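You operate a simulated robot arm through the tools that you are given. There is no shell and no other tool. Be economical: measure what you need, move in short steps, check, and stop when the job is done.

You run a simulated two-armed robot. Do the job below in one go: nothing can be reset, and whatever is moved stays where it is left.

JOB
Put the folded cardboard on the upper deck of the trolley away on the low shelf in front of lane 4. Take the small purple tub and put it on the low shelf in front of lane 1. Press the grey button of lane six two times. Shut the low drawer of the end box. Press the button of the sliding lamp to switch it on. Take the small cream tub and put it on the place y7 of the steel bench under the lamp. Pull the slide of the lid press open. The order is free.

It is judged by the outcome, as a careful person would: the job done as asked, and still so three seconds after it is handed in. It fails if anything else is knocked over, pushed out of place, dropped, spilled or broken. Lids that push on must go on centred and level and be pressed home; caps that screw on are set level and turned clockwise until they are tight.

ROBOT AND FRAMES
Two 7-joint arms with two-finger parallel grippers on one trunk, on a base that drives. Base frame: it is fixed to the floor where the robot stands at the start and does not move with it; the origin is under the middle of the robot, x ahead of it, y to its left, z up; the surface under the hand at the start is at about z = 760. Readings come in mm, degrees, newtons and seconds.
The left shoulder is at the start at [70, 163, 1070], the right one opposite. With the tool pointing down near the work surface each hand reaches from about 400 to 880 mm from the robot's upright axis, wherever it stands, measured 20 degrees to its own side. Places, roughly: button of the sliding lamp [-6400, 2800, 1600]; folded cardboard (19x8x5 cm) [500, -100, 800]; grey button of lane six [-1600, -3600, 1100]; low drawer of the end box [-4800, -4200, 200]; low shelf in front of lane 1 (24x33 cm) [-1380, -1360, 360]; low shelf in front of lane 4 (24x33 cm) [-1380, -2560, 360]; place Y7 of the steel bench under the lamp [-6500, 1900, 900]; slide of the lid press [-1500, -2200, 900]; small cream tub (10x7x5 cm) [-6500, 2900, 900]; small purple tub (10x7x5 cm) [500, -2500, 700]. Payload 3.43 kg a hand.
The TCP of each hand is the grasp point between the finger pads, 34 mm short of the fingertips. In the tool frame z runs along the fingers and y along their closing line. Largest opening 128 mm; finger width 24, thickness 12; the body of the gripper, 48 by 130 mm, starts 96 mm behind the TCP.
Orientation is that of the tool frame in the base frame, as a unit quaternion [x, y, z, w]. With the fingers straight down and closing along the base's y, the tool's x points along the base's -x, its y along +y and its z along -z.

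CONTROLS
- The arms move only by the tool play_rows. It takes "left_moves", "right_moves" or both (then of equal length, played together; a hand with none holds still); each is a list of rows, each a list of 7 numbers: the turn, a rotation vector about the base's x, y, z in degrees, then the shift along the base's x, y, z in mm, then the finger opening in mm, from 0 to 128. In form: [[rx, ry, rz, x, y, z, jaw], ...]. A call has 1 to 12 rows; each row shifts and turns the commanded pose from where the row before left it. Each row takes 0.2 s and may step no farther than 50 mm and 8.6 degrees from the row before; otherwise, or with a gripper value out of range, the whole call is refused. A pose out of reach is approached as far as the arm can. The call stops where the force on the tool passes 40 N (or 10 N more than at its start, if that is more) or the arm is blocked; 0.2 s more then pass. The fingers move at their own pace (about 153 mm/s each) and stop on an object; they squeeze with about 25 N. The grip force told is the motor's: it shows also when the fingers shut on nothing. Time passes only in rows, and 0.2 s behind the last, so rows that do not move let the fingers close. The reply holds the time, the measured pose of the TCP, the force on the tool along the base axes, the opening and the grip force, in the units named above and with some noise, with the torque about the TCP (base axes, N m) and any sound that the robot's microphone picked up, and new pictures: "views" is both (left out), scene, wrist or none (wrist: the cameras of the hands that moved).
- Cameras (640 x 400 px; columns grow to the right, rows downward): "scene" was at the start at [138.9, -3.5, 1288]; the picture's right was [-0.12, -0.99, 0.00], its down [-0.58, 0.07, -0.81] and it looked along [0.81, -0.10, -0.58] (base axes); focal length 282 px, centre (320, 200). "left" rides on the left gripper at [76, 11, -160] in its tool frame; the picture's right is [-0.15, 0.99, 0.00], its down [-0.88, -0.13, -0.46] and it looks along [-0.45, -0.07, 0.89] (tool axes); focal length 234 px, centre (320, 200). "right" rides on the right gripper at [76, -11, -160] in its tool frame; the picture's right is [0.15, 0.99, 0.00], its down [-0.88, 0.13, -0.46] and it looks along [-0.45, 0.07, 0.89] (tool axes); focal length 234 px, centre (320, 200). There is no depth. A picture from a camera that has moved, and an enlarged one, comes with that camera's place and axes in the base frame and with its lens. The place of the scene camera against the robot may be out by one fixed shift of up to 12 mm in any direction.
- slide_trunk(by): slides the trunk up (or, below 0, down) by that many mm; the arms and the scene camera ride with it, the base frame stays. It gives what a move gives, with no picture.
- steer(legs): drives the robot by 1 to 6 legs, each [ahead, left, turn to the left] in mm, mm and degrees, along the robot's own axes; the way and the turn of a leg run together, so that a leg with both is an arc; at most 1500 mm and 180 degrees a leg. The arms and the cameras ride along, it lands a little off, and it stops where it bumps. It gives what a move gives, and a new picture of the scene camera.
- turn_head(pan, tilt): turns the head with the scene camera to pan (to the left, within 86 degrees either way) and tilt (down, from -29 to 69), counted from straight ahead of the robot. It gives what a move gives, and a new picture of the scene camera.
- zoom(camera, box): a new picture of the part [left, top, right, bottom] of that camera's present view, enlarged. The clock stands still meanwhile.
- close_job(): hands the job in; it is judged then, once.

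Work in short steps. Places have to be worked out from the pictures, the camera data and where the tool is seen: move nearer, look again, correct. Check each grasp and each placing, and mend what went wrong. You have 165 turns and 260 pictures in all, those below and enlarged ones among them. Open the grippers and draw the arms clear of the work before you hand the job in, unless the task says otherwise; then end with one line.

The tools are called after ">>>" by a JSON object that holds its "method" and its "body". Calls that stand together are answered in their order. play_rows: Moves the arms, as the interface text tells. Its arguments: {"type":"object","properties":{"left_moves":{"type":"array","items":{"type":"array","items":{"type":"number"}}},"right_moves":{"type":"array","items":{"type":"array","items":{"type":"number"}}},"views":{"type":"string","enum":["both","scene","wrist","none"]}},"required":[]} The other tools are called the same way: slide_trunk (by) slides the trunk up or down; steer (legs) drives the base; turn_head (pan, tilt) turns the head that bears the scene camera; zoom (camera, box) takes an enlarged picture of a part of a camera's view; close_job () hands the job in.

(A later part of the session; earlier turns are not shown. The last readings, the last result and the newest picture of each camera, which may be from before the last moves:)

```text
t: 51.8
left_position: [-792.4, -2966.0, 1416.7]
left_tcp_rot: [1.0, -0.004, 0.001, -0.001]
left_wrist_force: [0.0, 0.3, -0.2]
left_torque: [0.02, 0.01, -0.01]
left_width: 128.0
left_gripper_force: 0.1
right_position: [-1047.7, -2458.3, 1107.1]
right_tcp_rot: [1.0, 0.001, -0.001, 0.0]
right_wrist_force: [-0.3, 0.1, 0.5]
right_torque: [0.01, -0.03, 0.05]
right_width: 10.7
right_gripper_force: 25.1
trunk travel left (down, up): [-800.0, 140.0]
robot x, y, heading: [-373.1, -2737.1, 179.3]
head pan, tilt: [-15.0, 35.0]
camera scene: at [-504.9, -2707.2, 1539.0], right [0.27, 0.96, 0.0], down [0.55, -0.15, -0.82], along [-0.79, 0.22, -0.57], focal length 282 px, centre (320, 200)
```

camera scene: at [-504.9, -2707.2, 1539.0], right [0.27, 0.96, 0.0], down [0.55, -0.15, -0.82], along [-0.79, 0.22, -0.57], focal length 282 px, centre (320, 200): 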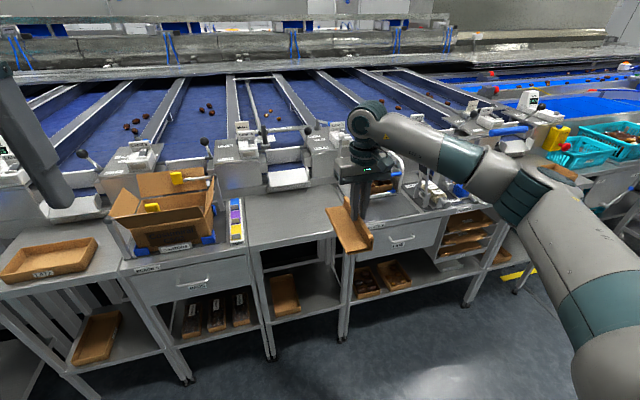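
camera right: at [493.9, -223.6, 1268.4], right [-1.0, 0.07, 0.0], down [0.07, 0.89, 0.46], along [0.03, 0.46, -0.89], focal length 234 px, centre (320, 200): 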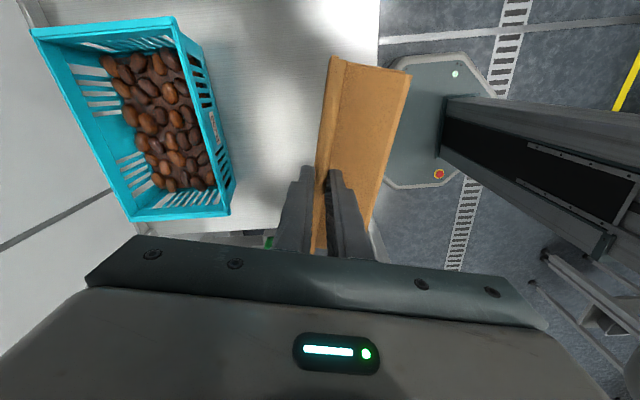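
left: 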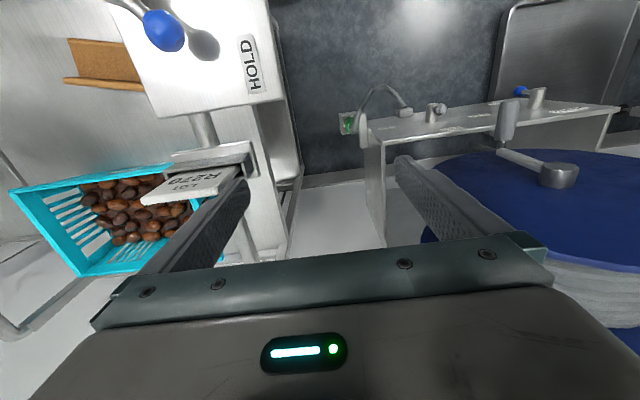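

The slide is limited to 400 mm a call, so I'll lower it in two steps.

>>> {"method": "slide_trunk", "body": {"by": -350}}

>>> {"method": "slide_trunk", "body": {"by": -290}}

>>> {"method": "turn_head", "body": {"pan": -10, "tilt": 25}}

```text
t: 55.2
left_position: [-793.3, -2966.2, 1065.4]
left_tcp_rot: [1.0, -0.005, -0.001, 0.0]
left_wrist_force: [0.2, -0.6, 0.2]
left_torque: [-0.03, -0.01, 0.0]
left_width: 127.9
left_gripper_force: 0.1
right_position: [-1046.7, -2458.3, 757.3]
right_tcp_rot: [1.0, 0.001, -0.001, 0.001]
right_wrist_force: [1.0, -1.0, -0.2]
right_torque: [0.0, 0.0, 0.0]
right_width: 10.9
right_gripper_force: 25.0
trunk travel left (down, up): [-450.0, 490.0]
robot x, y, heading: [-368.2, -2739.8, 179.2]
head pan, tilt: [-15.0, 35.0]
```

```text
t: 58.1
left_position: [-793.2, -2966.1, 775.3]
left_tcp_rot: [1.0, -0.004, 0.0, 0.0]
left_wrist_force: [0.0, -1.4, 0.6]
left_torque: [0.0, -0.02, 0.02]
left_width: 128.0
left_gripper_force: 0.1
right_position: [-1047.1, -2456.9, 467.1]
right_tcp_rot: [1.0, 0.0, -0.001, 0.001]
right_wrist_force: [0.1, 0.1, 0.4]
right_torque: [-0.01, -0.02, -0.04]
right_width: 10.7
right_gripper_force: 24.9
trunk travel left (down, up): [-160.0, 780.0]
robot x, y, heading: [-371.0, -2735.4, 179.1]
head pan, tilt: [-15.0, 35.0]
```

```text
t: 58.9
left_position: [-792.5, -2966.5, 776.8]
left_tcp_rot: [1.0, -0.004, 0.0, 0.0]
left_wrist_force: [0.6, 0.2, 0.3]
left_torque: [0.02, 0.02, 0.0]
left_width: 128.1
left_gripper_force: 0.2
right_position: [-1046.5, -2457.8, 467.4]
right_tcp_rot: [1.0, 0.0, 0.0, 0.002]
right_wrist_force: [0.7, 0.3, -0.1]
right_torque: [0.0, 0.03, 0.0]
right_width: 10.6
right_gripper_force: 24.9
trunk travel left (down, up): [-160.0, 780.0]
robot x, y, heading: [-372.7, -2737.3, 179.4]
head pan, tilt: [-10.0, 25.0]
camera scene: at [-510.4, -2712.6, 914.7], right [0.18, 0.98, 0.0], down [0.42, -0.08, -0.91], along [-0.89, 0.17, -0.42], focal length 282 px, centre (320, 200)
```

scene: 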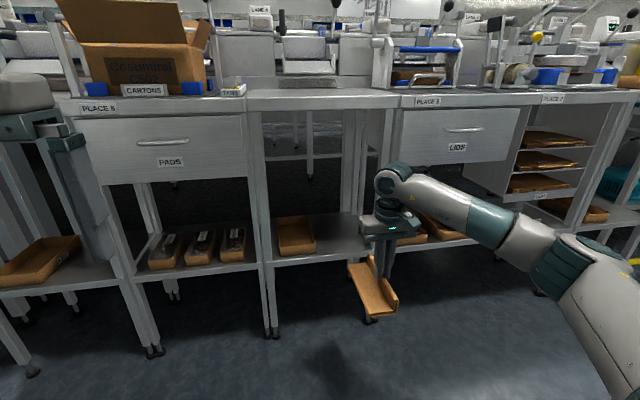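

I need the exact right-post position of the bay, so I'll enlarge that area.

>>> {"method": "zoom", "body": {"camera": "scene", "box": [240, 80, 440, 340]}}

>>> {"method": "zoom", "body": {"camera": "right", "box": [0, 0, 640, 400]}}

```text
1.54 times, centred on (340, 210) of scene
camera zoom: at [-510.4, -2712.6, 914.7], right [0.18, 0.98, 0.0], down [0.42, -0.08, -0.91], along [-0.89, 0.17, -0.42], focal length 433 px, centre (289, 185)
```

zoom: 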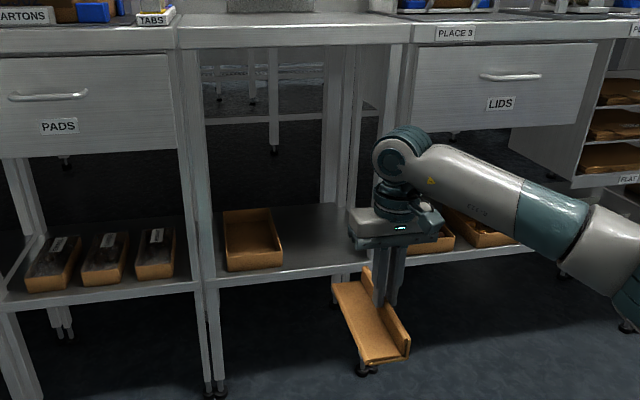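

```text
1.00 times, centred on (320, 200) of right (not enlarged: the box is as wide or as high as the picture)
camera zoom: at [-969.3, -2446.1, 628.0], right [0.15, -0.99, 0.0], down [-0.88, -0.13, 0.46], along [-0.45, -0.07, -0.89], focal length 234 px, centre (320, 200)
```

zoom: 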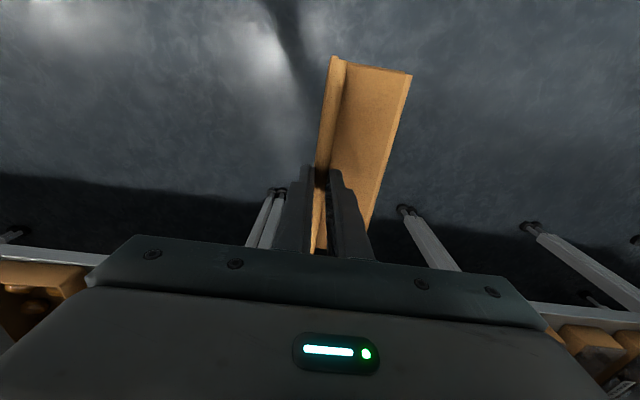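

The bay's inner clear width is about y -2724 to -2387 and the tray sits at -2700..-2581, so I'll aim the flange at y = -2475. To bring the forearm in from the left of the right leg, I'll strafe the robot left 170 mm and reach the hand right to compensate.

>>> {"method": "steer", "body": {"legs": [[0, 170, 0]]}}

>>> {"method": "play_rows", "body": {"right_moves": [[0, 0, 0, -10, 38, 0, 0], [0, 0, 0, -10, 38, 0, 0], [0, 0, 0, -10, 38, 0, 0], [0, 0, 0, -10, 38, 0, 0]], "views": "scene"}}

```text
t: 60.3
left_position: [-793.2, -3137.4, 775.7]
left_tcp_rot: [1.0, -0.003, 0.0, 0.001]
left_wrist_force: [0.6, -0.1, 0.0]
left_torque: [-0.01, 0.0, 0.02]
left_width: 128.1
left_gripper_force: 0.0
right_position: [-1048.6, -2629.4, 467.4]
right_tcp_rot: [1.0, 0.001, -0.001, 0.001]
right_wrist_force: [0.4, -0.8, 0.4]
right_torque: [-0.01, -0.01, -0.03]
right_width: 10.8
right_gripper_force: 25.0
trunk travel left (down, up): [-160.0, 780.0]
robot x, y, heading: [-372.5, -2904.7, 179.5]
head pan, tilt: [-10.0, 25.0]
camera scene: at [-512.0, -2883.7, 914.8], right [0.18, 0.98, 0.0], down [0.42, -0.08, -0.91], along [-0.89, 0.16, -0.42], focal length 282 px, centre (320, 200)
```

scene: 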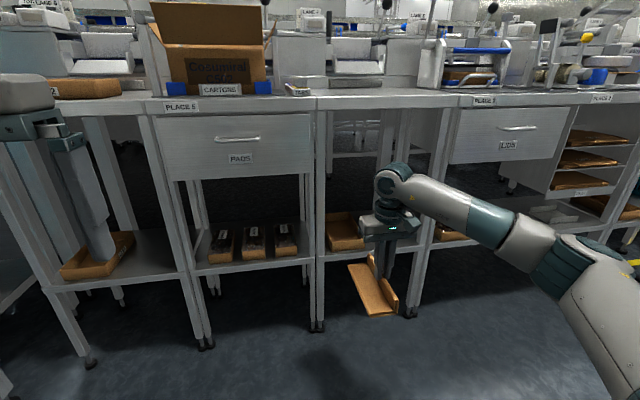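

```text
t: 61.3
left_position: [-793.3, -3137.8, 774.7]
left_tcp_rot: [1.0, -0.003, 0.0, 0.0]
left_wrist_force: [-0.3, 0.6, -0.4]
left_torque: [0.0, 0.02, 0.01]
left_width: 128.0
left_gripper_force: 0.1
right_position: [-1087.5, -2478.9, 467.1]
right_tcp_rot: [1.0, 0.001, 0.0, 0.001]
right_wrist_force: [-0.1, 0.3, -1.1]
right_torque: [0.04, 0.01, 0.01]
right_width: 10.6
right_gripper_force: 24.8
trunk travel left (down, up): [-160.0, 780.0]
robot x, y, heading: [-371.6, -2906.9, 179.4]
head pan, tilt: [-10.0, 25.0]
camera scene: at [-512.0, -2883.3, 914.7], right [0.18, 0.98, 0.0], down [0.42, -0.08, -0.91], along [-0.89, 0.16, -0.42], focal length 282 px, centre (320, 200)
```

scene: 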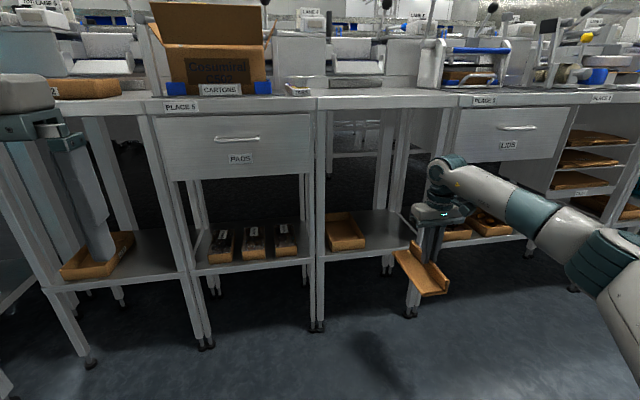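

The forearm now runs almost straight along x, so the hand can go in directly. I'll drive in 150 mm first and check.

>>> {"method": "steer", "body": {"legs": [[150, 0, 0]]}}

>>> {"method": "zoom", "body": {"camera": "scene", "box": [310, 100, 530, 320]}}

```text
t: 62.7
left_position: [-944.0, -3136.8, 774.6]
left_tcp_rot: [1.0, -0.004, 0.001, 0.0]
left_wrist_force: [0.1, 0.1, 0.0]
left_torque: [0.02, 0.01, -0.04]
left_width: 128.0
left_gripper_force: 0.2
right_position: [-1238.3, -2477.1, 467.2]
right_tcp_rot: [1.0, 0.001, -0.001, 0.0]
right_wrist_force: [-0.3, 1.0, -0.7]
right_torque: [0.02, 0.0, -0.01]
right_width: 10.8
right_gripper_force: 25.0
trunk travel left (down, up): [-160.0, 780.0]
robot x, y, heading: [-522.7, -2910.5, 179.6]
head pan, tilt: [-10.0, 25.0]
camera scene: at [-661.9, -2882.4, 914.6], right [0.18, 0.98, 0.0], down [0.42, -0.08, -0.91], along [-0.89, 0.16, -0.42], focal length 282 px, centre (320, 200)
```

scene: 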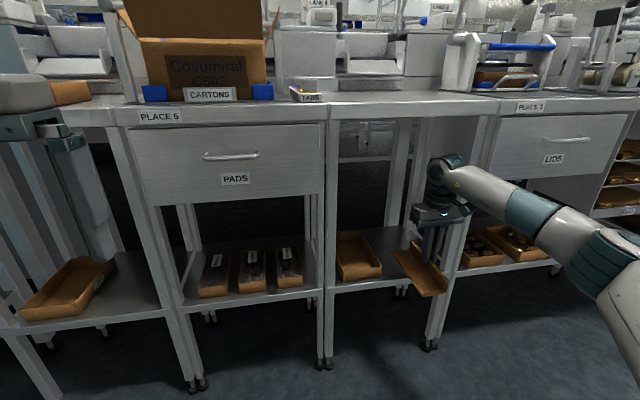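

```text
1.82 times, centred on (420, 210) of scene
camera zoom: at [-661.9, -2882.4, 914.6], right [0.18, 0.98, 0.0], down [0.42, -0.08, -0.91], along [-0.89, 0.16, -0.42], focal length 512 px, centre (138, 182)
```

zoom: 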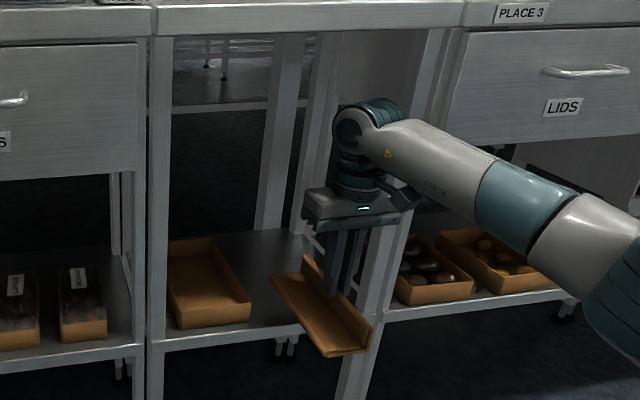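

Fingertip position matches the picture, and the right leg's inner edge is at about y -2395. I'll shift the hand 10 mm to the left for clearance and drive in another 130 mm.

>>> {"method": "play_rows", "body": {"right_moves": [[0, 0, 0, 0, -10, 0, 0]], "views": "none"}}

>>> {"method": "steer", "body": {"legs": [[130, 0, 0]]}}

>>> {"method": "zoom", "body": {"camera": "right", "box": [0, 0, 640, 400]}}

```text
t: 63.1
left_position: [-943.3, -3137.4, 776.0]
left_tcp_rot: [1.0, -0.004, 0.0, 0.0]
left_wrist_force: [-0.4, 1.2, 0.0]
left_torque: [-0.01, -0.01, 0.03]
left_width: 127.9
left_gripper_force: 0.1
right_position: [-1237.5, -2488.0, 467.8]
right_tcp_rot: [1.0, 0.002, -0.001, 0.001]
right_wrist_force: [0.5, 0.4, -1.4]
right_torque: [-0.04, 0.01, -0.02]
right_width: 10.9
right_gripper_force: 24.9
trunk travel left (down, up): [-160.0, 780.0]
robot x, y, heading: [-527.4, -2908.1, 179.8]
head pan, tilt: [-10.0, 25.0]
```

```text
t: 64.4
left_position: [-1072.9, -3135.6, 776.1]
left_tcp_rot: [1.0, -0.004, 0.0, 0.0]
left_wrist_force: [0.0, 0.1, -0.4]
left_torque: [-0.02, -0.03, 0.04]
left_width: 128.0
left_gripper_force: 0.1
right_position: [-1366.7, -2487.1, 467.2]
right_tcp_rot: [1.0, 0.002, -0.001, 0.001]
right_wrist_force: [-0.1, 0.1, 0.1]
right_torque: [-0.01, 0.0, 0.0]
right_width: 10.6
right_gripper_force: 24.8
trunk travel left (down, up): [-160.0, 780.0]
robot x, y, heading: [-647.4, -2903.4, 179.8]
head pan, tilt: [-10.0, 25.0]
camera scene: at [-791.4, -2881.5, 914.6], right [0.18, 0.98, 0.0], down [0.42, -0.08, -0.91], along [-0.89, 0.16, -0.42], focal length 282 px, centre (320, 200)
```

scene: 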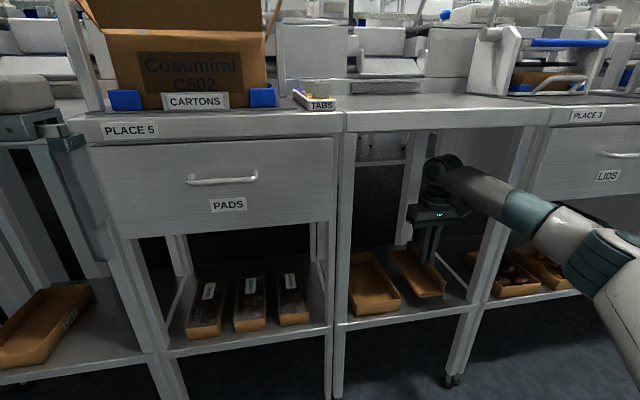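

```text
1.00 times, centred on (320, 200) of right (not enlarged: the box is as wide or as high as the picture)
camera zoom: at [-1289.9, -2474.6, 627.8], right [0.15, -0.99, 0.0], down [-0.88, -0.13, 0.46], along [-0.45, -0.07, -0.89], focal length 234 px, centre (320, 200)
```

zoom: 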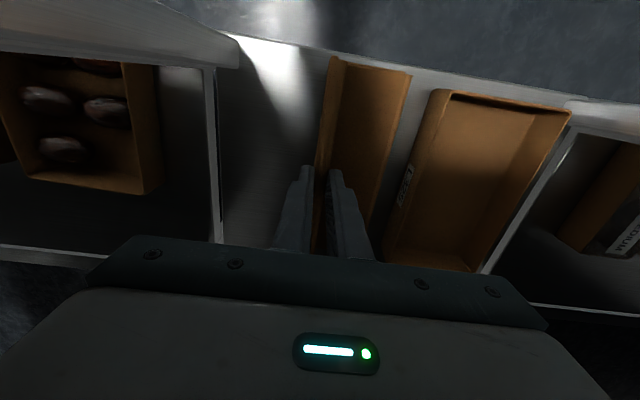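

The cardboard is over the free strip beside the tray. I'll move 15 mm deeper and lower gently until it touches.

>>> {"method": "play_rows", "body": {"right_moves": [[0, 0, 0, -15, 0, 0, 0], [0, 0, 0, 0, 0, -20, 0], [0, 0, 0, 0, 0, -18, 0], [0, 0, 0, 0, 0, -8, 0], [0, 0, 0, 0, 0, -4, 0], [0, 0, 0, 0, 0, 0, 0]], "views": "wrist"}}

```text
t: 65.8
left_position: [-1070.4, -3136.0, 777.7]
left_tcp_rot: [1.0, -0.004, -0.001, -0.001]
left_wrist_force: [-0.5, 0.5, 0.6]
left_torque: [0.01, 0.01, 0.0]
left_width: 128.0
left_gripper_force: 0.1
right_position: [-1383.2, -2486.6, 419.9]
right_tcp_rot: [1.0, 0.001, -0.004, 0.0]
right_wrist_force: [-4.7, 2.3, 23.1]
right_torque: [0.06, 0.14, -0.03]
right_width: 10.9
right_gripper_force: 24.7
trunk travel left (down, up): [-160.0, 780.0]
robot x, y, heading: [-652.8, -2905.2, 179.6]
head pan, tilt: [-10.0, 25.0]
camera right: at [-1304.3, -2474.2, 581.1], right [0.15, -0.99, 0.0], down [-0.88, -0.13, 0.46], along [-0.46, -0.07, -0.89], focal length 234 px, centre (320, 200)
```

right: 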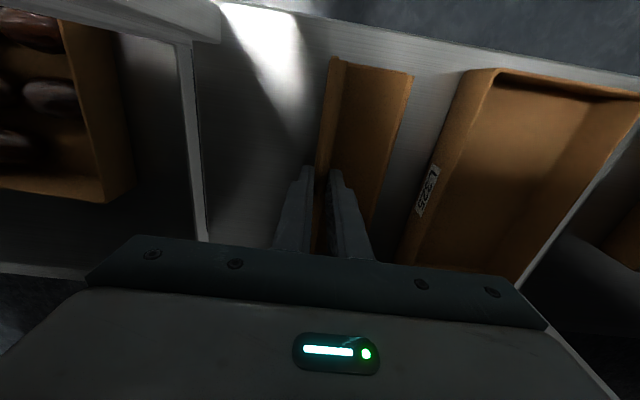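

It is resting on the shelf (23 N). I'll ease up 2 mm, open to 45 and lift straight up.

>>> {"method": "play_rows", "body": {"right_moves": [[0, 0, 0, 0, 0, 3, 0], [0, 0, 0, 0, 0, 0, 25], [0, 0, 0, 0, 0, 0, 45], [0, 0, 0, 0, 0, 25, 45], [0, 0, 0, 0, 0, 35, 45], [0, 0, 0, 0, 0, 0, 45]], "views": "wrist"}}

```text
t: 67.2
left_position: [-1072.8, -3135.7, 775.2]
left_tcp_rot: [1.0, -0.003, 0.0, -0.001]
left_wrist_force: [-0.4, -0.3, 0.0]
left_torque: [-0.01, 0.0, 0.02]
left_width: 128.0
left_gripper_force: 0.0
right_position: [-1382.3, -2486.8, 479.3]
right_tcp_rot: [1.0, 0.002, -0.001, 0.0]
right_wrist_force: [-0.4, -0.2, -0.1]
right_torque: [-0.02, 0.01, -0.02]
right_width: 45.2
right_gripper_force: 0.0
trunk travel left (down, up): [-160.0, 780.0]
robot x, y, heading: [-651.3, -2905.8, 179.6]
head pan, tilt: [-10.0, 25.0]
camera right: at [-1304.6, -2474.4, 641.1], right [0.15, -0.99, 0.0], down [-0.88, -0.13, 0.46], along [-0.45, -0.07, -0.89], focal length 234 px, centre (320, 200)
```

right: 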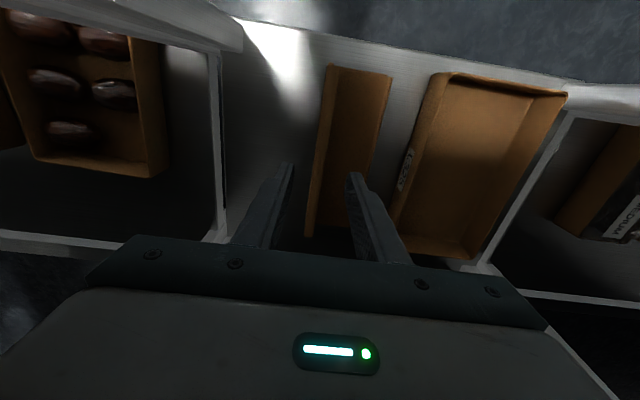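

The cardboard lies flat on the shelf and is released. I'll back straight out, raise the trunk and look at the lid press and lane six.

>>> {"method": "steer", "body": {"legs": [[-400, 0, 0]]}}

>>> {"method": "slide_trunk", "body": {"by": 400}}

>>> {"method": "turn_head", "body": {"pan": -30, "tilt": 20}}

```text
t: 69.7
left_position: [-674.7, -3140.1, 777.1]
left_tcp_rot: [1.0, -0.002, 0.0, 0.0]
left_wrist_force: [0.2, 0.1, 1.1]
left_torque: [0.0, 0.01, 0.03]
left_width: 128.1
left_gripper_force: 0.1
right_position: [-987.7, -2492.3, 480.1]
right_tcp_rot: [1.0, 0.004, -0.001, 0.001]
right_wrist_force: [0.3, 0.2, -0.1]
right_torque: [-0.03, -0.03, -0.02]
right_width: 45.3
right_gripper_force: 0.1
trunk travel left (down, up): [-160.0, 780.0]
robot x, y, heading: [-253.9, -2903.2, 179.9]
head pan, tilt: [-10.0, 25.0]
camera scene: at [-394.6, -2884.0, 914.8], right [0.18, 0.98, 0.0], down [0.42, -0.07, -0.91], along [-0.89, 0.16, -0.42], focal length 282 px, centre (320, 200)
```

scene: 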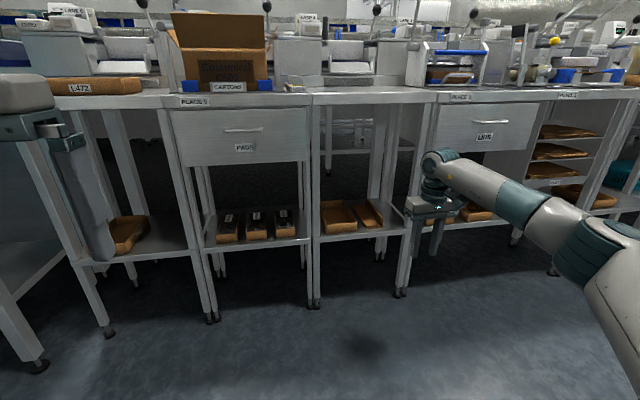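

```text
t: 73.5
left_position: [-675.2, -3140.4, 1175.7]
left_tcp_rot: [1.0, -0.001, 0.0, 0.0]
left_wrist_force: [0.4, 0.2, -0.2]
left_torque: [0.0, -0.01, -0.01]
left_width: 128.1
left_gripper_force: 0.0
right_position: [-987.8, -2492.6, 880.1]
right_tcp_rot: [1.0, 0.005, -0.001, 0.001]
right_wrist_force: [0.0, 0.2, -0.2]
right_torque: [0.0, 0.0, 0.01]
right_width: 45.2
right_gripper_force: 0.1
trunk travel left (down, up): [-560.0, 380.0]
robot x, y, heading: [-255.4, -2907.5, 179.9]
head pan, tilt: [-10.0, 25.0]
```

```text
t: 74.3
left_position: [-675.8, -3139.1, 1175.6]
left_tcp_rot: [1.0, -0.001, 0.0, 0.001]
left_wrist_force: [-0.5, 0.3, -0.9]
left_torque: [-0.03, -0.02, 0.0]
left_width: 128.2
left_gripper_force: 0.0
right_position: [-987.3, -2492.0, 880.0]
right_tcp_rot: [1.0, 0.004, 0.0, 0.001]
right_wrist_force: [0.0, 1.0, -0.5]
right_torque: [0.0, 0.02, 0.03]
right_width: 45.2
right_gripper_force: 0.0
trunk travel left (down, up): [-560.0, 380.0]
robot x, y, heading: [-254.0, -2902.0, 179.9]
head pan, tilt: [-30.0, 20.0]
camera scene: at [-384.8, -2853.5, 1322.8], right [0.5, 0.87, 0.0], down [0.3, -0.17, -0.94], along [-0.81, 0.47, -0.34], focal length 282 px, centre (320, 200)
```

scene: 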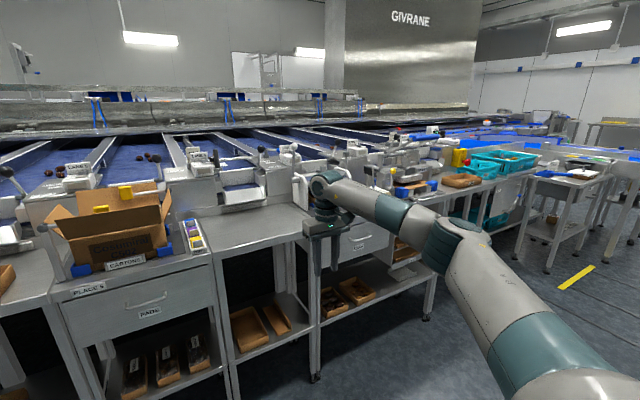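

I'll strafe right about 650 mm to face the lid press at y≈-2200 and look.

>>> {"method": "steer", "body": {"legs": [[0, -650, 0]]}}

>>> {"method": "turn_head", "body": {"pan": 0, "tilt": 22}}

```text
t: 77.9
left_position: [-674.2, -2487.9, 1175.7]
left_tcp_rot: [1.0, -0.001, 0.0, 0.0]
left_wrist_force: [0.1, 0.4, -0.1]
left_torque: [-0.04, -0.02, -0.01]
left_width: 128.0
left_gripper_force: 0.0
right_position: [-986.1, -1841.2, 879.5]
right_tcp_rot: [1.0, 0.003, -0.001, 0.001]
right_wrist_force: [0.7, 0.5, 0.4]
right_torque: [0.01, -0.03, 0.02]
right_width: 45.3
right_gripper_force: 0.0
trunk travel left (down, up): [-560.0, 380.0]
robot x, y, heading: [-253.7, -2259.0, 179.9]
head pan, tilt: [-30.0, 20.0]
camera scene: at [-383.1, -2202.7, 1322.8], right [0.5, 0.86, 0.0], down [0.3, -0.17, -0.94], along [-0.81, 0.47, -0.34], focal length 282 px, centre (320, 200)
```

scene: 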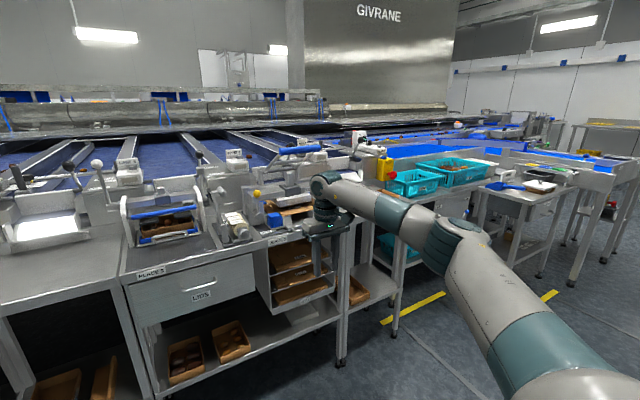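

```text
t: 78.9
left_position: [-674.4, -2489.3, 1175.2]
left_tcp_rot: [1.0, -0.001, 0.001, -0.001]
left_wrist_force: [0.0, 0.9, -0.2]
left_torque: [0.0, 0.0, 0.03]
left_width: 128.0
left_gripper_force: 0.1
right_position: [-985.3, -1841.5, 879.7]
right_tcp_rot: [1.0, 0.004, -0.001, 0.001]
right_wrist_force: [0.0, 1.0, -0.1]
right_torque: [0.07, 0.0, -0.03]
right_width: 45.4
right_gripper_force: 0.0
trunk travel left (down, up): [-560.0, 380.0]
robot x, y, heading: [-252.3, -2252.2, 180.0]
head pan, tilt: [0.0, 22.0]
camera scene: at [-395.4, -2249.4, 1319.6], right [0.0, 1.0, 0.0], down [0.37, 0.0, -0.93], along [-0.93, 0.0, -0.37], focal length 282 px, centre (320, 200)
```

scene: 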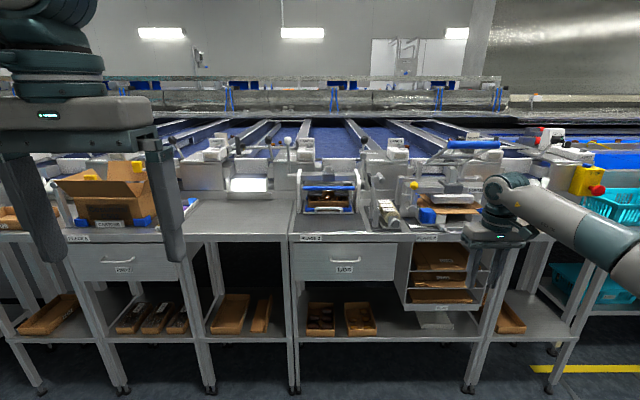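

>>> {"method": "zoom", "body": {"camera": "scene", "box": [280, 130, 420, 240]}}

>>> {"method": "zoom", "body": {"camera": "scene", "box": [370, 120, 570, 240]}}

```text
3.64 times, centred on (350, 185) of scene
camera zoom: at [-395.4, -2249.4, 1319.6], right [0.0, 1.0, 0.0], down [0.37, 0.0, -0.93], along [-0.93, 0.0, -0.37], focal length 1024 px, centre (211, 254)
```

zoom: 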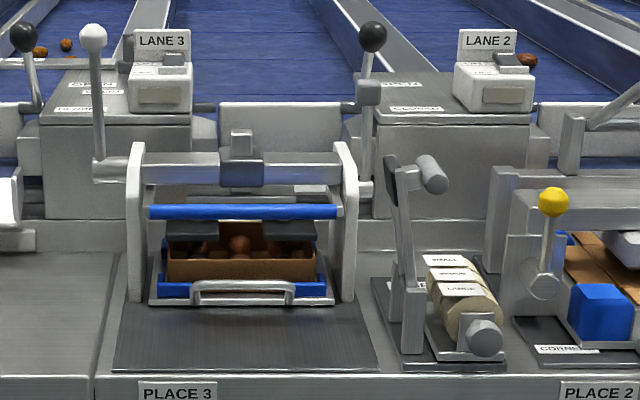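

```text
3.20 times, centred on (470, 180) of scene
camera zoom: at [-395.4, -2249.4, 1319.6], right [0.0, 1.0, 0.0], down [0.37, 0.0, -0.93], along [-0.93, 0.0, -0.37], focal length 901 px, centre (-160, 264)
```

zoom: 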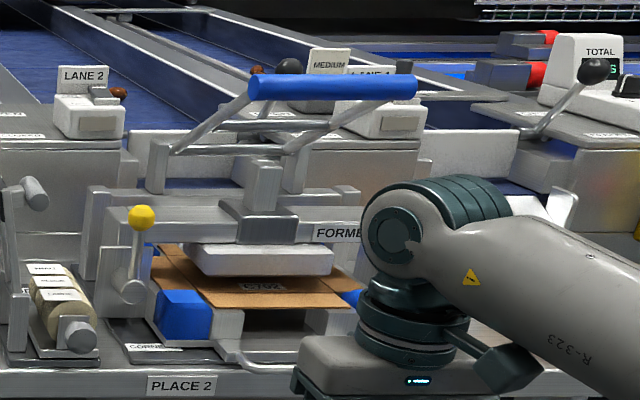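

The press at place 3 is the lid press: its slide has a low chrome bar handle in front, at about (-1400, -2216, 880). I need a closer look, so I'll first lift and pull back the right hand, then drive nearer.

>>> {"method": "play_rows", "body": {"right_moves": [[0, 0, 0, 25, -15, 35, 45], [0, 0, 0, 25, -15, 35, 45], [0, 0, 0, 25, -15, 35, 45], [0, 0, 0, 25, -15, 35, 45], [0, 0, 0, 25, -15, 35, 45], [0, 0, 0, 25, -15, 35, 45], [0, 0, 0, 25, -15, 35, 45], [0, 0, 0, 25, -15, 35, 45], [0, 0, 0, 25, -15, 35, 45]], "left_moves": [[0, 0, 0, 0, -20, 25, 128], [0, 0, 0, 0, -20, 25, 128], [0, 0, 0, 0, -20, 25, 128], [0, 0, 0, 0, -20, 25, 128], [0, 0, 0, 0, -20, 25, 128], [0, 0, 0, 0, -20, 25, 128], [0, 0, 0, 0, -20, 25, 128], [0, 0, 0, 0, -20, 25, 128], [0, 0, 0, 0, -20, 25, 128]], "views": "none"}}

>>> {"method": "steer", "body": {"legs": [[0, 170, 0], [430, 0, 0]]}}

>>> {"method": "turn_head", "body": {"pan": -20, "tilt": 35}}

```text
t: 80.9
left_position: [-704.4, -2651.0, 1371.1]
left_tcp_rot: [1.0, -0.002, -0.001, -0.001]
left_wrist_force: [0.4, -0.1, -0.3]
left_torque: [0.0, 0.05, -0.01]
left_width: 127.7
left_gripper_force: 0.1
left hand out of reach, approached as far as the arm can: row 7, 8, 9
right_position: [-757.9, -1976.6, 1197.5]
right_tcp_rot: [1.0, 0.004, -0.002, 0.0]
right_wrist_force: [1.0, -0.3, -0.4]
right_torque: [0.02, 0.07, 0.01]
right_width: 45.0
right_gripper_force: 0.1
trunk travel left (down, up): [-560.0, 380.0]
robot x, y, heading: [-248.6, -2256.1, 179.8]
head pan, tilt: [0.0, 22.0]
```

```text
t: 84.6
left_position: [-1138.6, -2818.2, 1369.0]
left_tcp_rot: [1.0, -0.002, 0.001, 0.0]
left_wrist_force: [-0.3, -0.2, -0.8]
left_torque: [-0.02, 0.0, -0.01]
left_width: 128.2
left_gripper_force: 0.0
right_position: [-1191.6, -2143.7, 1195.8]
right_tcp_rot: [1.0, 0.003, -0.002, 0.002]
right_wrist_force: [1.0, -0.4, 0.3]
right_torque: [-0.01, -0.02, 0.01]
right_width: 45.1
right_gripper_force: 0.1
trunk travel left (down, up): [-560.0, 380.0]
robot x, y, heading: [-685.0, -2427.7, 179.7]
head pan, tilt: [0.0, 22.0]
camera scene: at [-826.5, -2417.9, 1319.6], right [0.0, 1.0, 0.0], down [0.37, 0.0, -0.93], along [-0.93, 0.0, -0.37], focal length 282 px, centre (320, 200)
```

scene: 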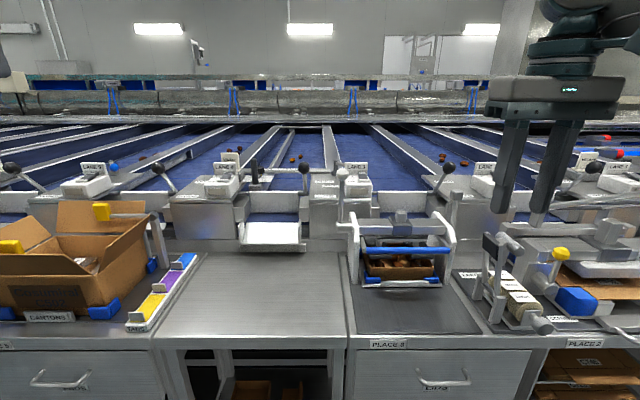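

```text
t: 85.4
left_position: [-1137.2, -2818.0, 1370.4]
left_tcp_rot: [1.0, -0.001, 0.0, 0.0]
left_wrist_force: [-0.2, 0.3, -0.7]
left_torque: [-0.02, 0.03, -0.02]
left_width: 127.9
left_gripper_force: 0.1
right_position: [-1191.0, -2143.6, 1195.5]
right_tcp_rot: [1.0, 0.004, -0.002, 0.001]
right_wrist_force: [-0.2, 0.4, 0.2]
right_torque: [0.01, 0.0, 0.03]
right_width: 44.9
right_gripper_force: 0.1
trunk travel left (down, up): [-560.0, 380.0]
robot x, y, heading: [-684.0, -2430.8, 179.8]
head pan, tilt: [-20.0, 35.0]
camera scene: at [-816.2, -2387.9, 1299.1], right [0.34, 0.94, 0.0], down [0.54, -0.2, -0.82], along [-0.77, 0.28, -0.57], focal length 282 px, centre (320, 200)
```

scene: 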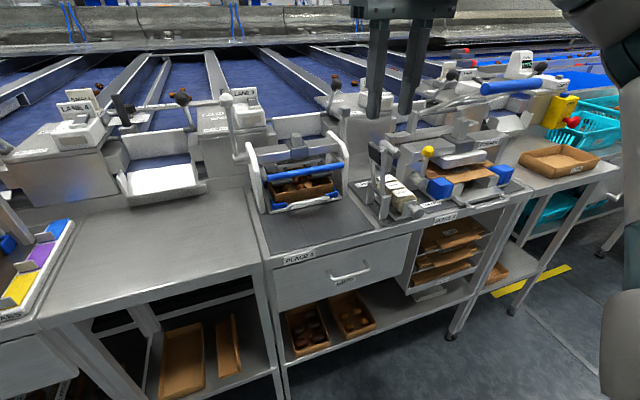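

>>> {"method": "zoom", "body": {"camera": "scene", "box": [230, 110, 390, 260]}}

>>> {"method": "zoom", "body": {"camera": "right", "box": [0, 0, 640, 400]}}

```text
2.67 times, centred on (310, 185) of scene
camera zoom: at [-816.2, -2387.9, 1299.1], right [0.34, 0.94, 0.0], down [0.54, -0.2, -0.82], along [-0.77, 0.28, -0.57], focal length 751 px, centre (347, 240)
```

zoom: 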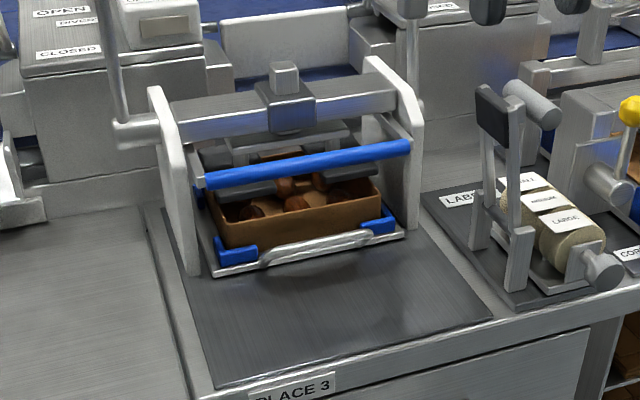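

```text
1.00 times, centred on (320, 200) of right (not enlarged: the box is as wide or as high as the picture)
camera zoom: at [-1113.5, -2131.3, 1356.4], right [0.15, -0.99, 0.0], down [-0.88, -0.14, 0.46], along [-0.45, -0.07, -0.89], focal length 234 px, centre (320, 200)
```

zoom: 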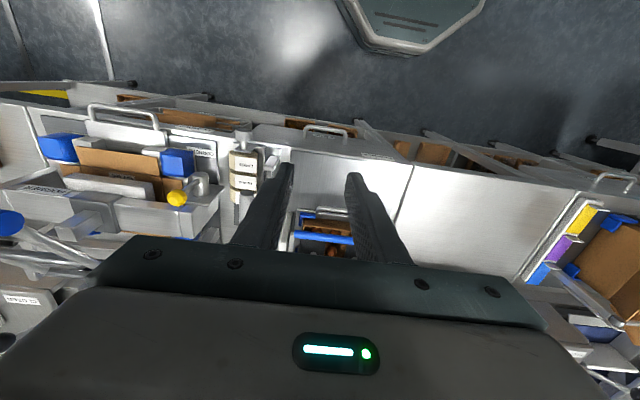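

The handle is at about (-1353, -2218, 895), with the blue bar just above it, so I'll come in from the front. Fingers will point forward and about 20° down, closing vertically on the bar. First I pitch the hand up 70° in free space, backing off a little.

>>> {"method": "play_rows", "body": {"right_moves": [[0, 7.8, 0, 12, -8, -10, 45], [0, 7.8, 0, 12, -8, -10, 45], [0, 7.8, 0, 12, -8, -10, 45], [0, 7.8, 0, 12, -8, -10, 45], [0, 7.8, 0, 12, -8, -10, 45], [0, 7.8, 0, 12, -8, -10, 45], [0, 7.8, 0, 12, -8, -10, 45], [0, 7.8, 0, 12, -8, -10, 45], [0, 7.6, 0, 12, -8, -10, 45]], "views": "none"}}

>>> {"method": "play_rows", "body": {"right_moves": [[-7.69, 0, -2.8, 0, 0, -10, 50], [-7.69, 0, -2.8, 0, 0, -10, 50], [-7.69, 0, -2.8, 0, 0, -10, 50], [-7.69, 0, -2.8, 0, 0, -10, 50], [-7.69, 0, -2.8, 0, 0, -10, 50], [-7.69, 0, -2.8, 0, 0, -10, 50], [-7.69, 0, -2.8, 0, 0, -10, 50], [-7.69, 0, -2.8, 0, 0, -10, 50], [-7.69, 0, -2.8, 0, 0, -10, 50], [-7.69, 0, -2.8, 0, 0, -10, 50], [-7.69, 0, -2.8, 0, 0, -10, 50]]}}

```text
t: 87.4
left_position: [-1137.5, -2820.1, 1370.0]
left_tcp_rot: [1.0, -0.001, 0.001, -0.001]
left_wrist_force: [0.0, -0.8, 0.4]
left_torque: [0.02, -0.07, 0.0]
left_width: 127.8
left_gripper_force: 0.0
right_position: [-1188.1, -2230.2, 1223.9]
right_tcp_rot: [0.818, 0.003, -0.575, -0.002]
right_wrist_force: [-0.1, 0.6, -1.1]
right_torque: [0.0, 0.01, -0.04]
right_width: 45.3
right_gripper_force: 0.1
right hand out of reach, approached as far as the arm can: row 6, 7, 8, 9
trunk travel left (down, up): [-560.0, 380.0]
robot x, y, heading: [-685.5, -2425.7, 179.8]
head pan, tilt: [-20.0, 35.0]
```

```text
t: 89.8
left_position: [-1138.5, -2818.2, 1369.8]
left_tcp_rot: [1.0, -0.002, -0.001, 0.0]
left_wrist_force: [-0.3, -0.3, 0.9]
left_torque: [-0.01, -0.02, 0.01]
left_width: 128.0
left_gripper_force: 0.1
right_position: [-1242.3, -2240.5, 1155.3]
right_tcp_rot: [0.58, -0.579, -0.407, 0.404]
right_wrist_force: [-0.8, -0.1, 0.5]
right_torque: [0.01, -0.05, 0.0]
right_width: 50.4
right_gripper_force: 0.0
right hand out of reach, approached as far as the arm can: row 1, 2, 3, 4, 5, 6, 7, 8, 9, 10, 11
trunk travel left (down, up): [-560.0, 380.0]
robot x, y, heading: [-686.4, -2422.2, 179.6]
head pan, tilt: [-20.0, 35.0]
camera scene: at [-816.7, -2387.7, 1299.0], right [0.35, 0.94, 0.0], down [0.54, -0.2, -0.82], along [-0.77, 0.28, -0.57], focal length 282 px, centre (320, 200)
camera right: at [-1085.7, -2315.2, 1200.6], right [-0.34, -0.15, 0.93], down [0.39, 0.88, 0.28], along [-0.86, 0.45, -0.24], focal length 234 px, centre (320, 200)
```

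scene: 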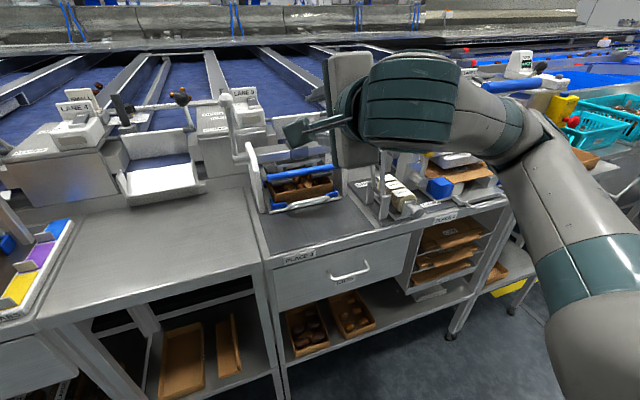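
right: 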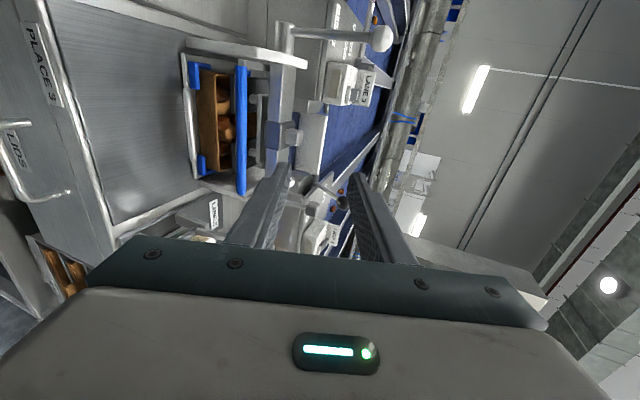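

Orientation is right, and the wrist camera sees the press from the front side. I'll enlarge it.

>>> {"method": "zoom", "body": {"camera": "right", "box": [160, 20, 320, 210]}}

```text
2.11 times, centred on (240, 115) of right
camera zoom: at [-1085.7, -2315.2, 1200.6], right [-0.34, -0.15, 0.93], down [0.39, 0.88, 0.28], along [-0.86, 0.45, -0.24], focal length 493 px, centre (488, 379)
```

zoom: 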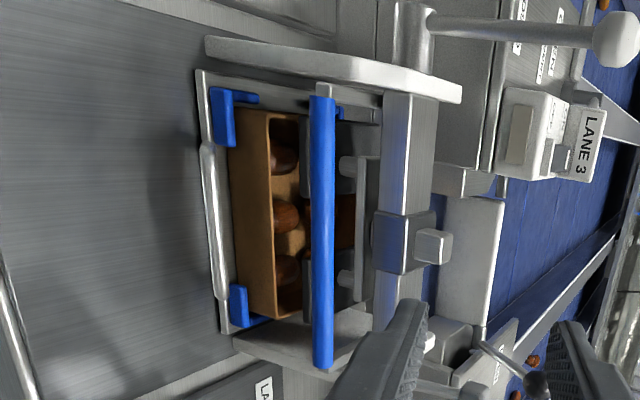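

Combining the views gives the bar at about (-1383, -2220, 882). I'll back the robot off 200 mm and lower the trunk 255 mm, so the hand sits in front at that height, then look again.

>>> {"method": "steer", "body": {"legs": [[-200, 0, 0]]}}

>>> {"method": "slide_trunk", "body": {"by": -255}}

>>> {"method": "play_rows", "body": {"right_moves": [[0, 0, 0, 0, 10, 0, 50], [0, 0, 0, 0, 10, 0, 50]]}}

```text
t: 91.4
left_position: [-936.3, -2818.2, 1369.4]
left_tcp_rot: [1.0, -0.001, 0.001, 0.0]
left_wrist_force: [1.3, 0.5, -0.3]
left_torque: [0.01, 0.05, 0.01]
left_width: 128.1
left_gripper_force: 0.1
right_position: [-1039.5, -2240.0, 1156.5]
right_tcp_rot: [0.581, -0.579, -0.408, 0.403]
right_wrist_force: [-0.8, -0.1, -0.6]
right_torque: [0.02, 0.01, 0.01]
right_width: 50.1
right_gripper_force: 0.1
trunk travel left (down, up): [-560.0, 380.0]
robot x, y, heading: [-484.9, -2427.1, 179.8]
head pan, tilt: [-20.0, 35.0]
camera scene: at [-615.5, -2388.5, 1299.0], right [0.35, 0.94, 0.0], down [0.54, -0.2, -0.82], along [-0.77, 0.28, -0.57], focal length 282 px, centre (320, 200)
```

scene: 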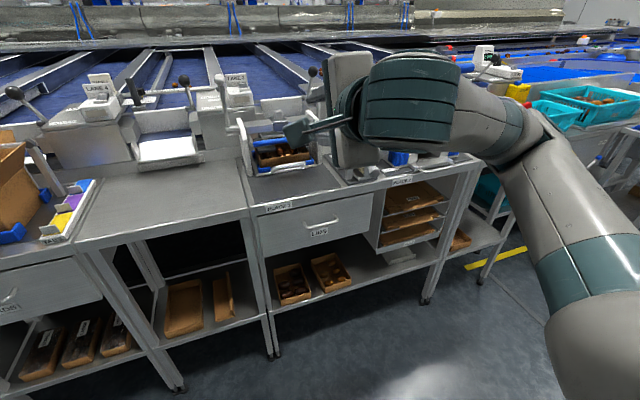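

```text
t: 94.0
left_position: [-936.6, -2818.2, 1116.0]
left_tcp_rot: [1.0, -0.002, -0.001, 0.001]
left_wrist_force: [-0.5, -0.2, 0.3]
left_torque: [-0.03, 0.0, -0.04]
left_width: 127.9
left_gripper_force: 0.1
right_position: [-1037.9, -2241.2, 901.1]
right_tcp_rot: [0.58, -0.579, -0.407, 0.403]
right_wrist_force: [-0.5, -0.4, -0.5]
right_torque: [-0.04, 0.01, 0.01]
right_width: 49.9
right_gripper_force: 0.0
trunk travel left (down, up): [-305.0, 635.0]
robot x, y, heading: [-483.6, -2427.8, 179.8]
head pan, tilt: [-20.0, 35.0]
```

```text
t: 94.6
left_position: [-935.2, -2819.0, 1114.2]
left_tcp_rot: [1.0, -0.002, -0.001, -0.001]
left_wrist_force: [-0.7, -0.1, -0.9]
left_torque: [0.03, -0.02, 0.01]
left_width: 128.1
left_gripper_force: 0.0
right_position: [-1041.1, -2219.6, 901.8]
right_tcp_rot: [0.582, -0.579, -0.407, 0.402]
right_wrist_force: [0.5, -0.2, 0.3]
right_torque: [0.0, 0.02, -0.02]
right_width: 49.8
right_gripper_force: 0.1
trunk travel left (down, up): [-305.0, 635.0]
robot x, y, heading: [-484.7, -2426.4, 179.9]
head pan, tilt: [-20.0, 35.0]
camera scene: at [-615.7, -2388.4, 1044.0], right [0.35, 0.94, 0.0], down [0.54, -0.2, -0.82], along [-0.77, 0.28, -0.57], focal length 282 px, centre (320, 200)
camera right: at [-886.9, -2296.3, 946.9], right [-0.34, -0.15, 0.93], down [0.38, 0.88, 0.29], along [-0.86, 0.45, -0.24], focal length 234 px, centre (320, 200)
```

scene: 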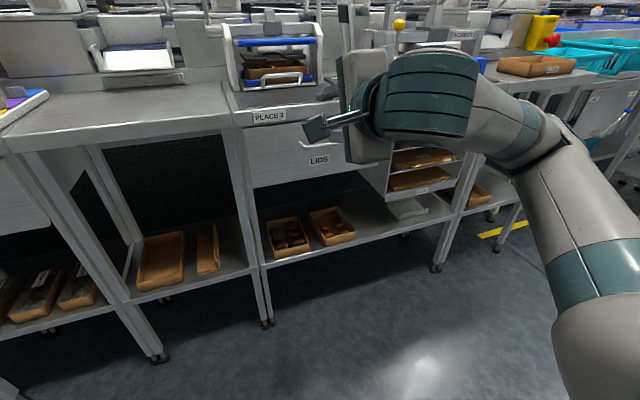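
right: 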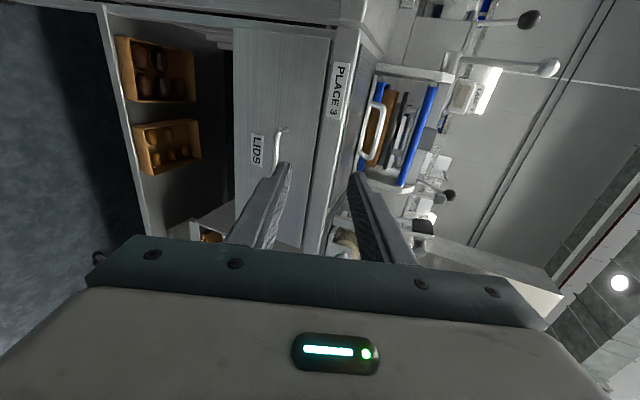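

>>> {"method": "zoom", "body": {"camera": "right", "box": [310, 40, 480, 210]}}

>>> {"method": "zoom", "body": {"camera": "scene", "box": [210, 20, 350, 130]}}

```text
2.35 times, centred on (395, 125) of right
camera zoom: at [-886.9, -2296.3, 946.9], right [-0.34, -0.15, 0.93], down [0.38, 0.88, 0.29], along [-0.86, 0.45, -0.24], focal length 551 px, centre (144, 376)
```

zoom: 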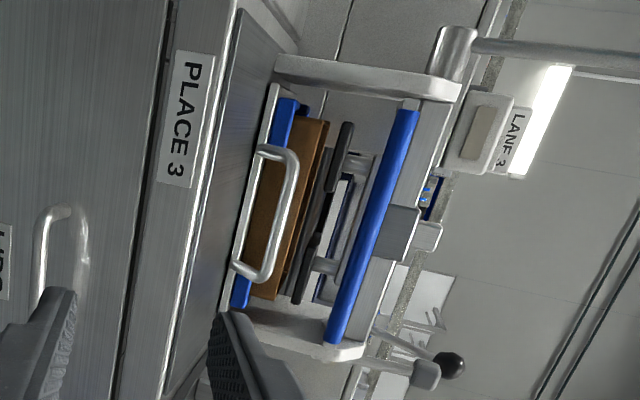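

```text
3.64 times, centred on (280, 75) of scene
camera zoom: at [-615.7, -2388.4, 1044.0], right [0.35, 0.94, 0.0], down [0.54, -0.2, -0.82], along [-0.77, 0.28, -0.57], focal length 1024 px, centre (466, 654)
```

zoom: 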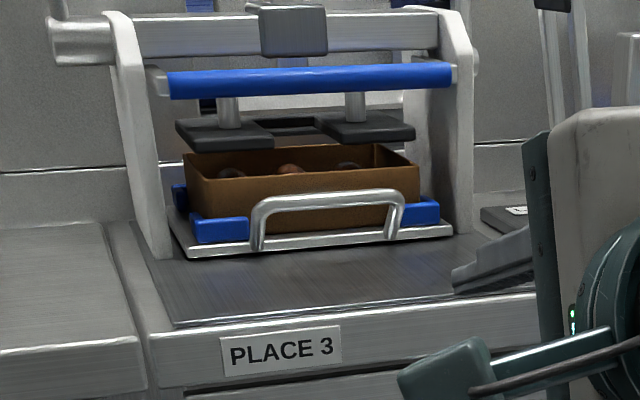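

Now it is clear that the handle is an upright arch on the tray front, its top bar at about (-1362, -2225, 905). I'll adjust y and z, narrow the opening to 34, and drive 230 mm ahead to just short of it.

>>> {"method": "play_rows", "body": {"right_moves": [[0, 0, 0, 0, -5, 18, 34], [0, 0, 0, 0, 0, 0, 34]], "views": "none"}}

>>> {"method": "steer", "body": {"legs": [[230, 0, 0]]}}

>>> {"method": "zoom", "body": {"camera": "right", "box": [200, 20, 480, 250]}}

```text
t: 95.2
left_position: [-936.9, -2818.8, 1116.2]
left_tcp_rot: [1.0, -0.002, 0.0, 0.0]
left_wrist_force: [0.5, -0.3, 0.3]
left_torque: [-0.01, -0.01, -0.02]
left_width: 128.1
left_gripper_force: 0.0
right_position: [-1039.3, -2225.3, 918.1]
right_tcp_rot: [0.58, -0.579, -0.408, 0.403]
right_wrist_force: [0.6, 0.1, 0.8]
right_torque: [-0.01, 0.01, 0.01]
right_width: 34.0
right_gripper_force: 0.0
trunk travel left (down, up): [-305.0, 635.0]
robot x, y, heading: [-486.1, -2424.4, 179.7]
head pan, tilt: [-20.0, 35.0]
```

```text
t: 97.0
left_position: [-1168.0, -2818.6, 1114.6]
left_tcp_rot: [1.0, -0.001, -0.001, 0.001]
left_wrist_force: [-1.1, 0.2, -0.3]
left_torque: [-0.01, -0.04, -0.03]
left_width: 128.0
left_gripper_force: 0.0
right_position: [-1269.7, -2224.3, 917.0]
right_tcp_rot: [0.58, -0.579, -0.407, 0.402]
right_wrist_force: [-0.1, 0.4, 0.8]
right_torque: [0.0, 0.0, -0.02]
right_width: 33.7
right_gripper_force: 0.0
trunk travel left (down, up): [-305.0, 635.0]
robot x, y, heading: [-716.5, -2424.3, 179.8]
head pan, tilt: [-20.0, 35.0]
camera scene: at [-846.1, -2387.5, 1043.8], right [0.35, 0.94, 0.0], down [0.54, -0.2, -0.82], along [-0.77, 0.28, -0.57], focal length 282 px, centre (320, 200)
```

scene: 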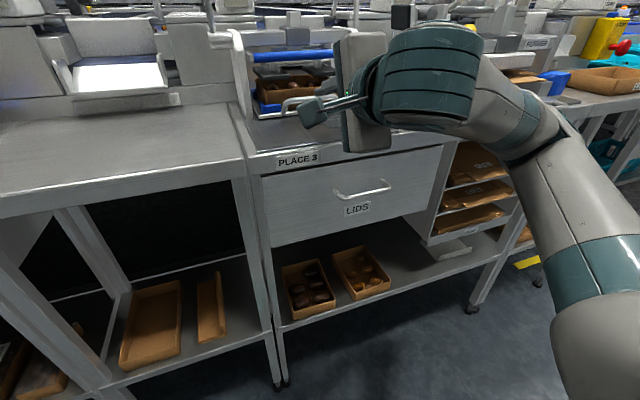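

```text
1.74 times, centred on (340, 135) of right
camera zoom: at [-1115.2, -2300.0, 963.2], right [-0.34, -0.15, 0.93], down [0.38, 0.88, 0.29], along [-0.86, 0.45, -0.24], focal length 407 px, centre (285, 313)
```

zoom: 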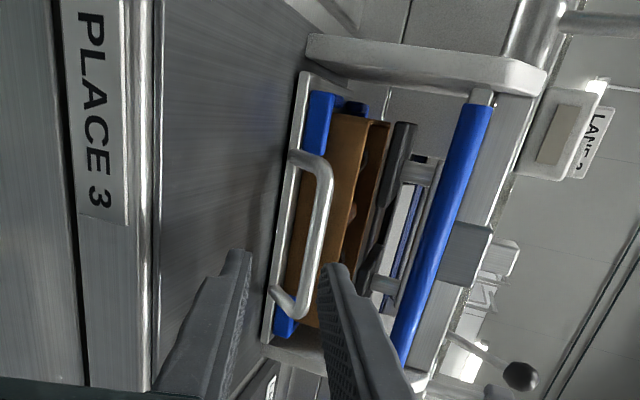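

The bar is confirmed at z≈906 with y running -2272 to -2192. I'll shift -7 in y and advance 72 mm so the bar lies between the fingertips.

>>> {"method": "play_rows", "body": {"right_moves": [[0, 0, 0, -20, -7, 2, 34], [0, 0, 0, -25, 0, 0, 34], [0, 0, 0, -25, 0, 0, 34], [0, 0, 0, 0, 0, 0, 34]], "views": "wrist"}}

```text
t: 98.0
left_position: [-1167.1, -2816.8, 1114.2]
left_tcp_rot: [1.0, -0.001, 0.0, 0.0]
left_wrist_force: [-0.2, 0.1, -0.1]
left_torque: [0.01, -0.03, 0.01]
left_width: 127.9
left_gripper_force: 0.0
right_position: [-1339.6, -2232.3, 920.5]
right_tcp_rot: [0.58, -0.579, -0.407, 0.403]
right_wrist_force: [1.0, -1.0, 0.3]
right_torque: [0.01, -0.01, 0.0]
right_width: 33.8
right_gripper_force: 0.1
trunk travel left (down, up): [-305.0, 635.0]
robot x, y, heading: [-715.6, -2426.1, 179.9]
head pan, tilt: [-20.0, 35.0]
camera right: at [-1184.0, -2307.5, 965.7], right [-0.34, -0.15, 0.93], down [0.39, 0.88, 0.28], along [-0.86, 0.45, -0.24], focal length 234 px, centre (320, 200)
```

right: 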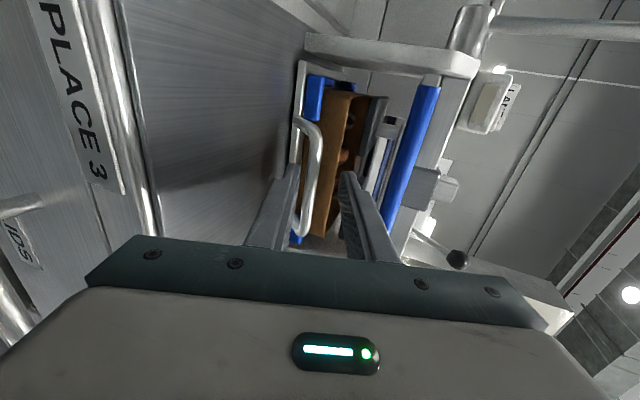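

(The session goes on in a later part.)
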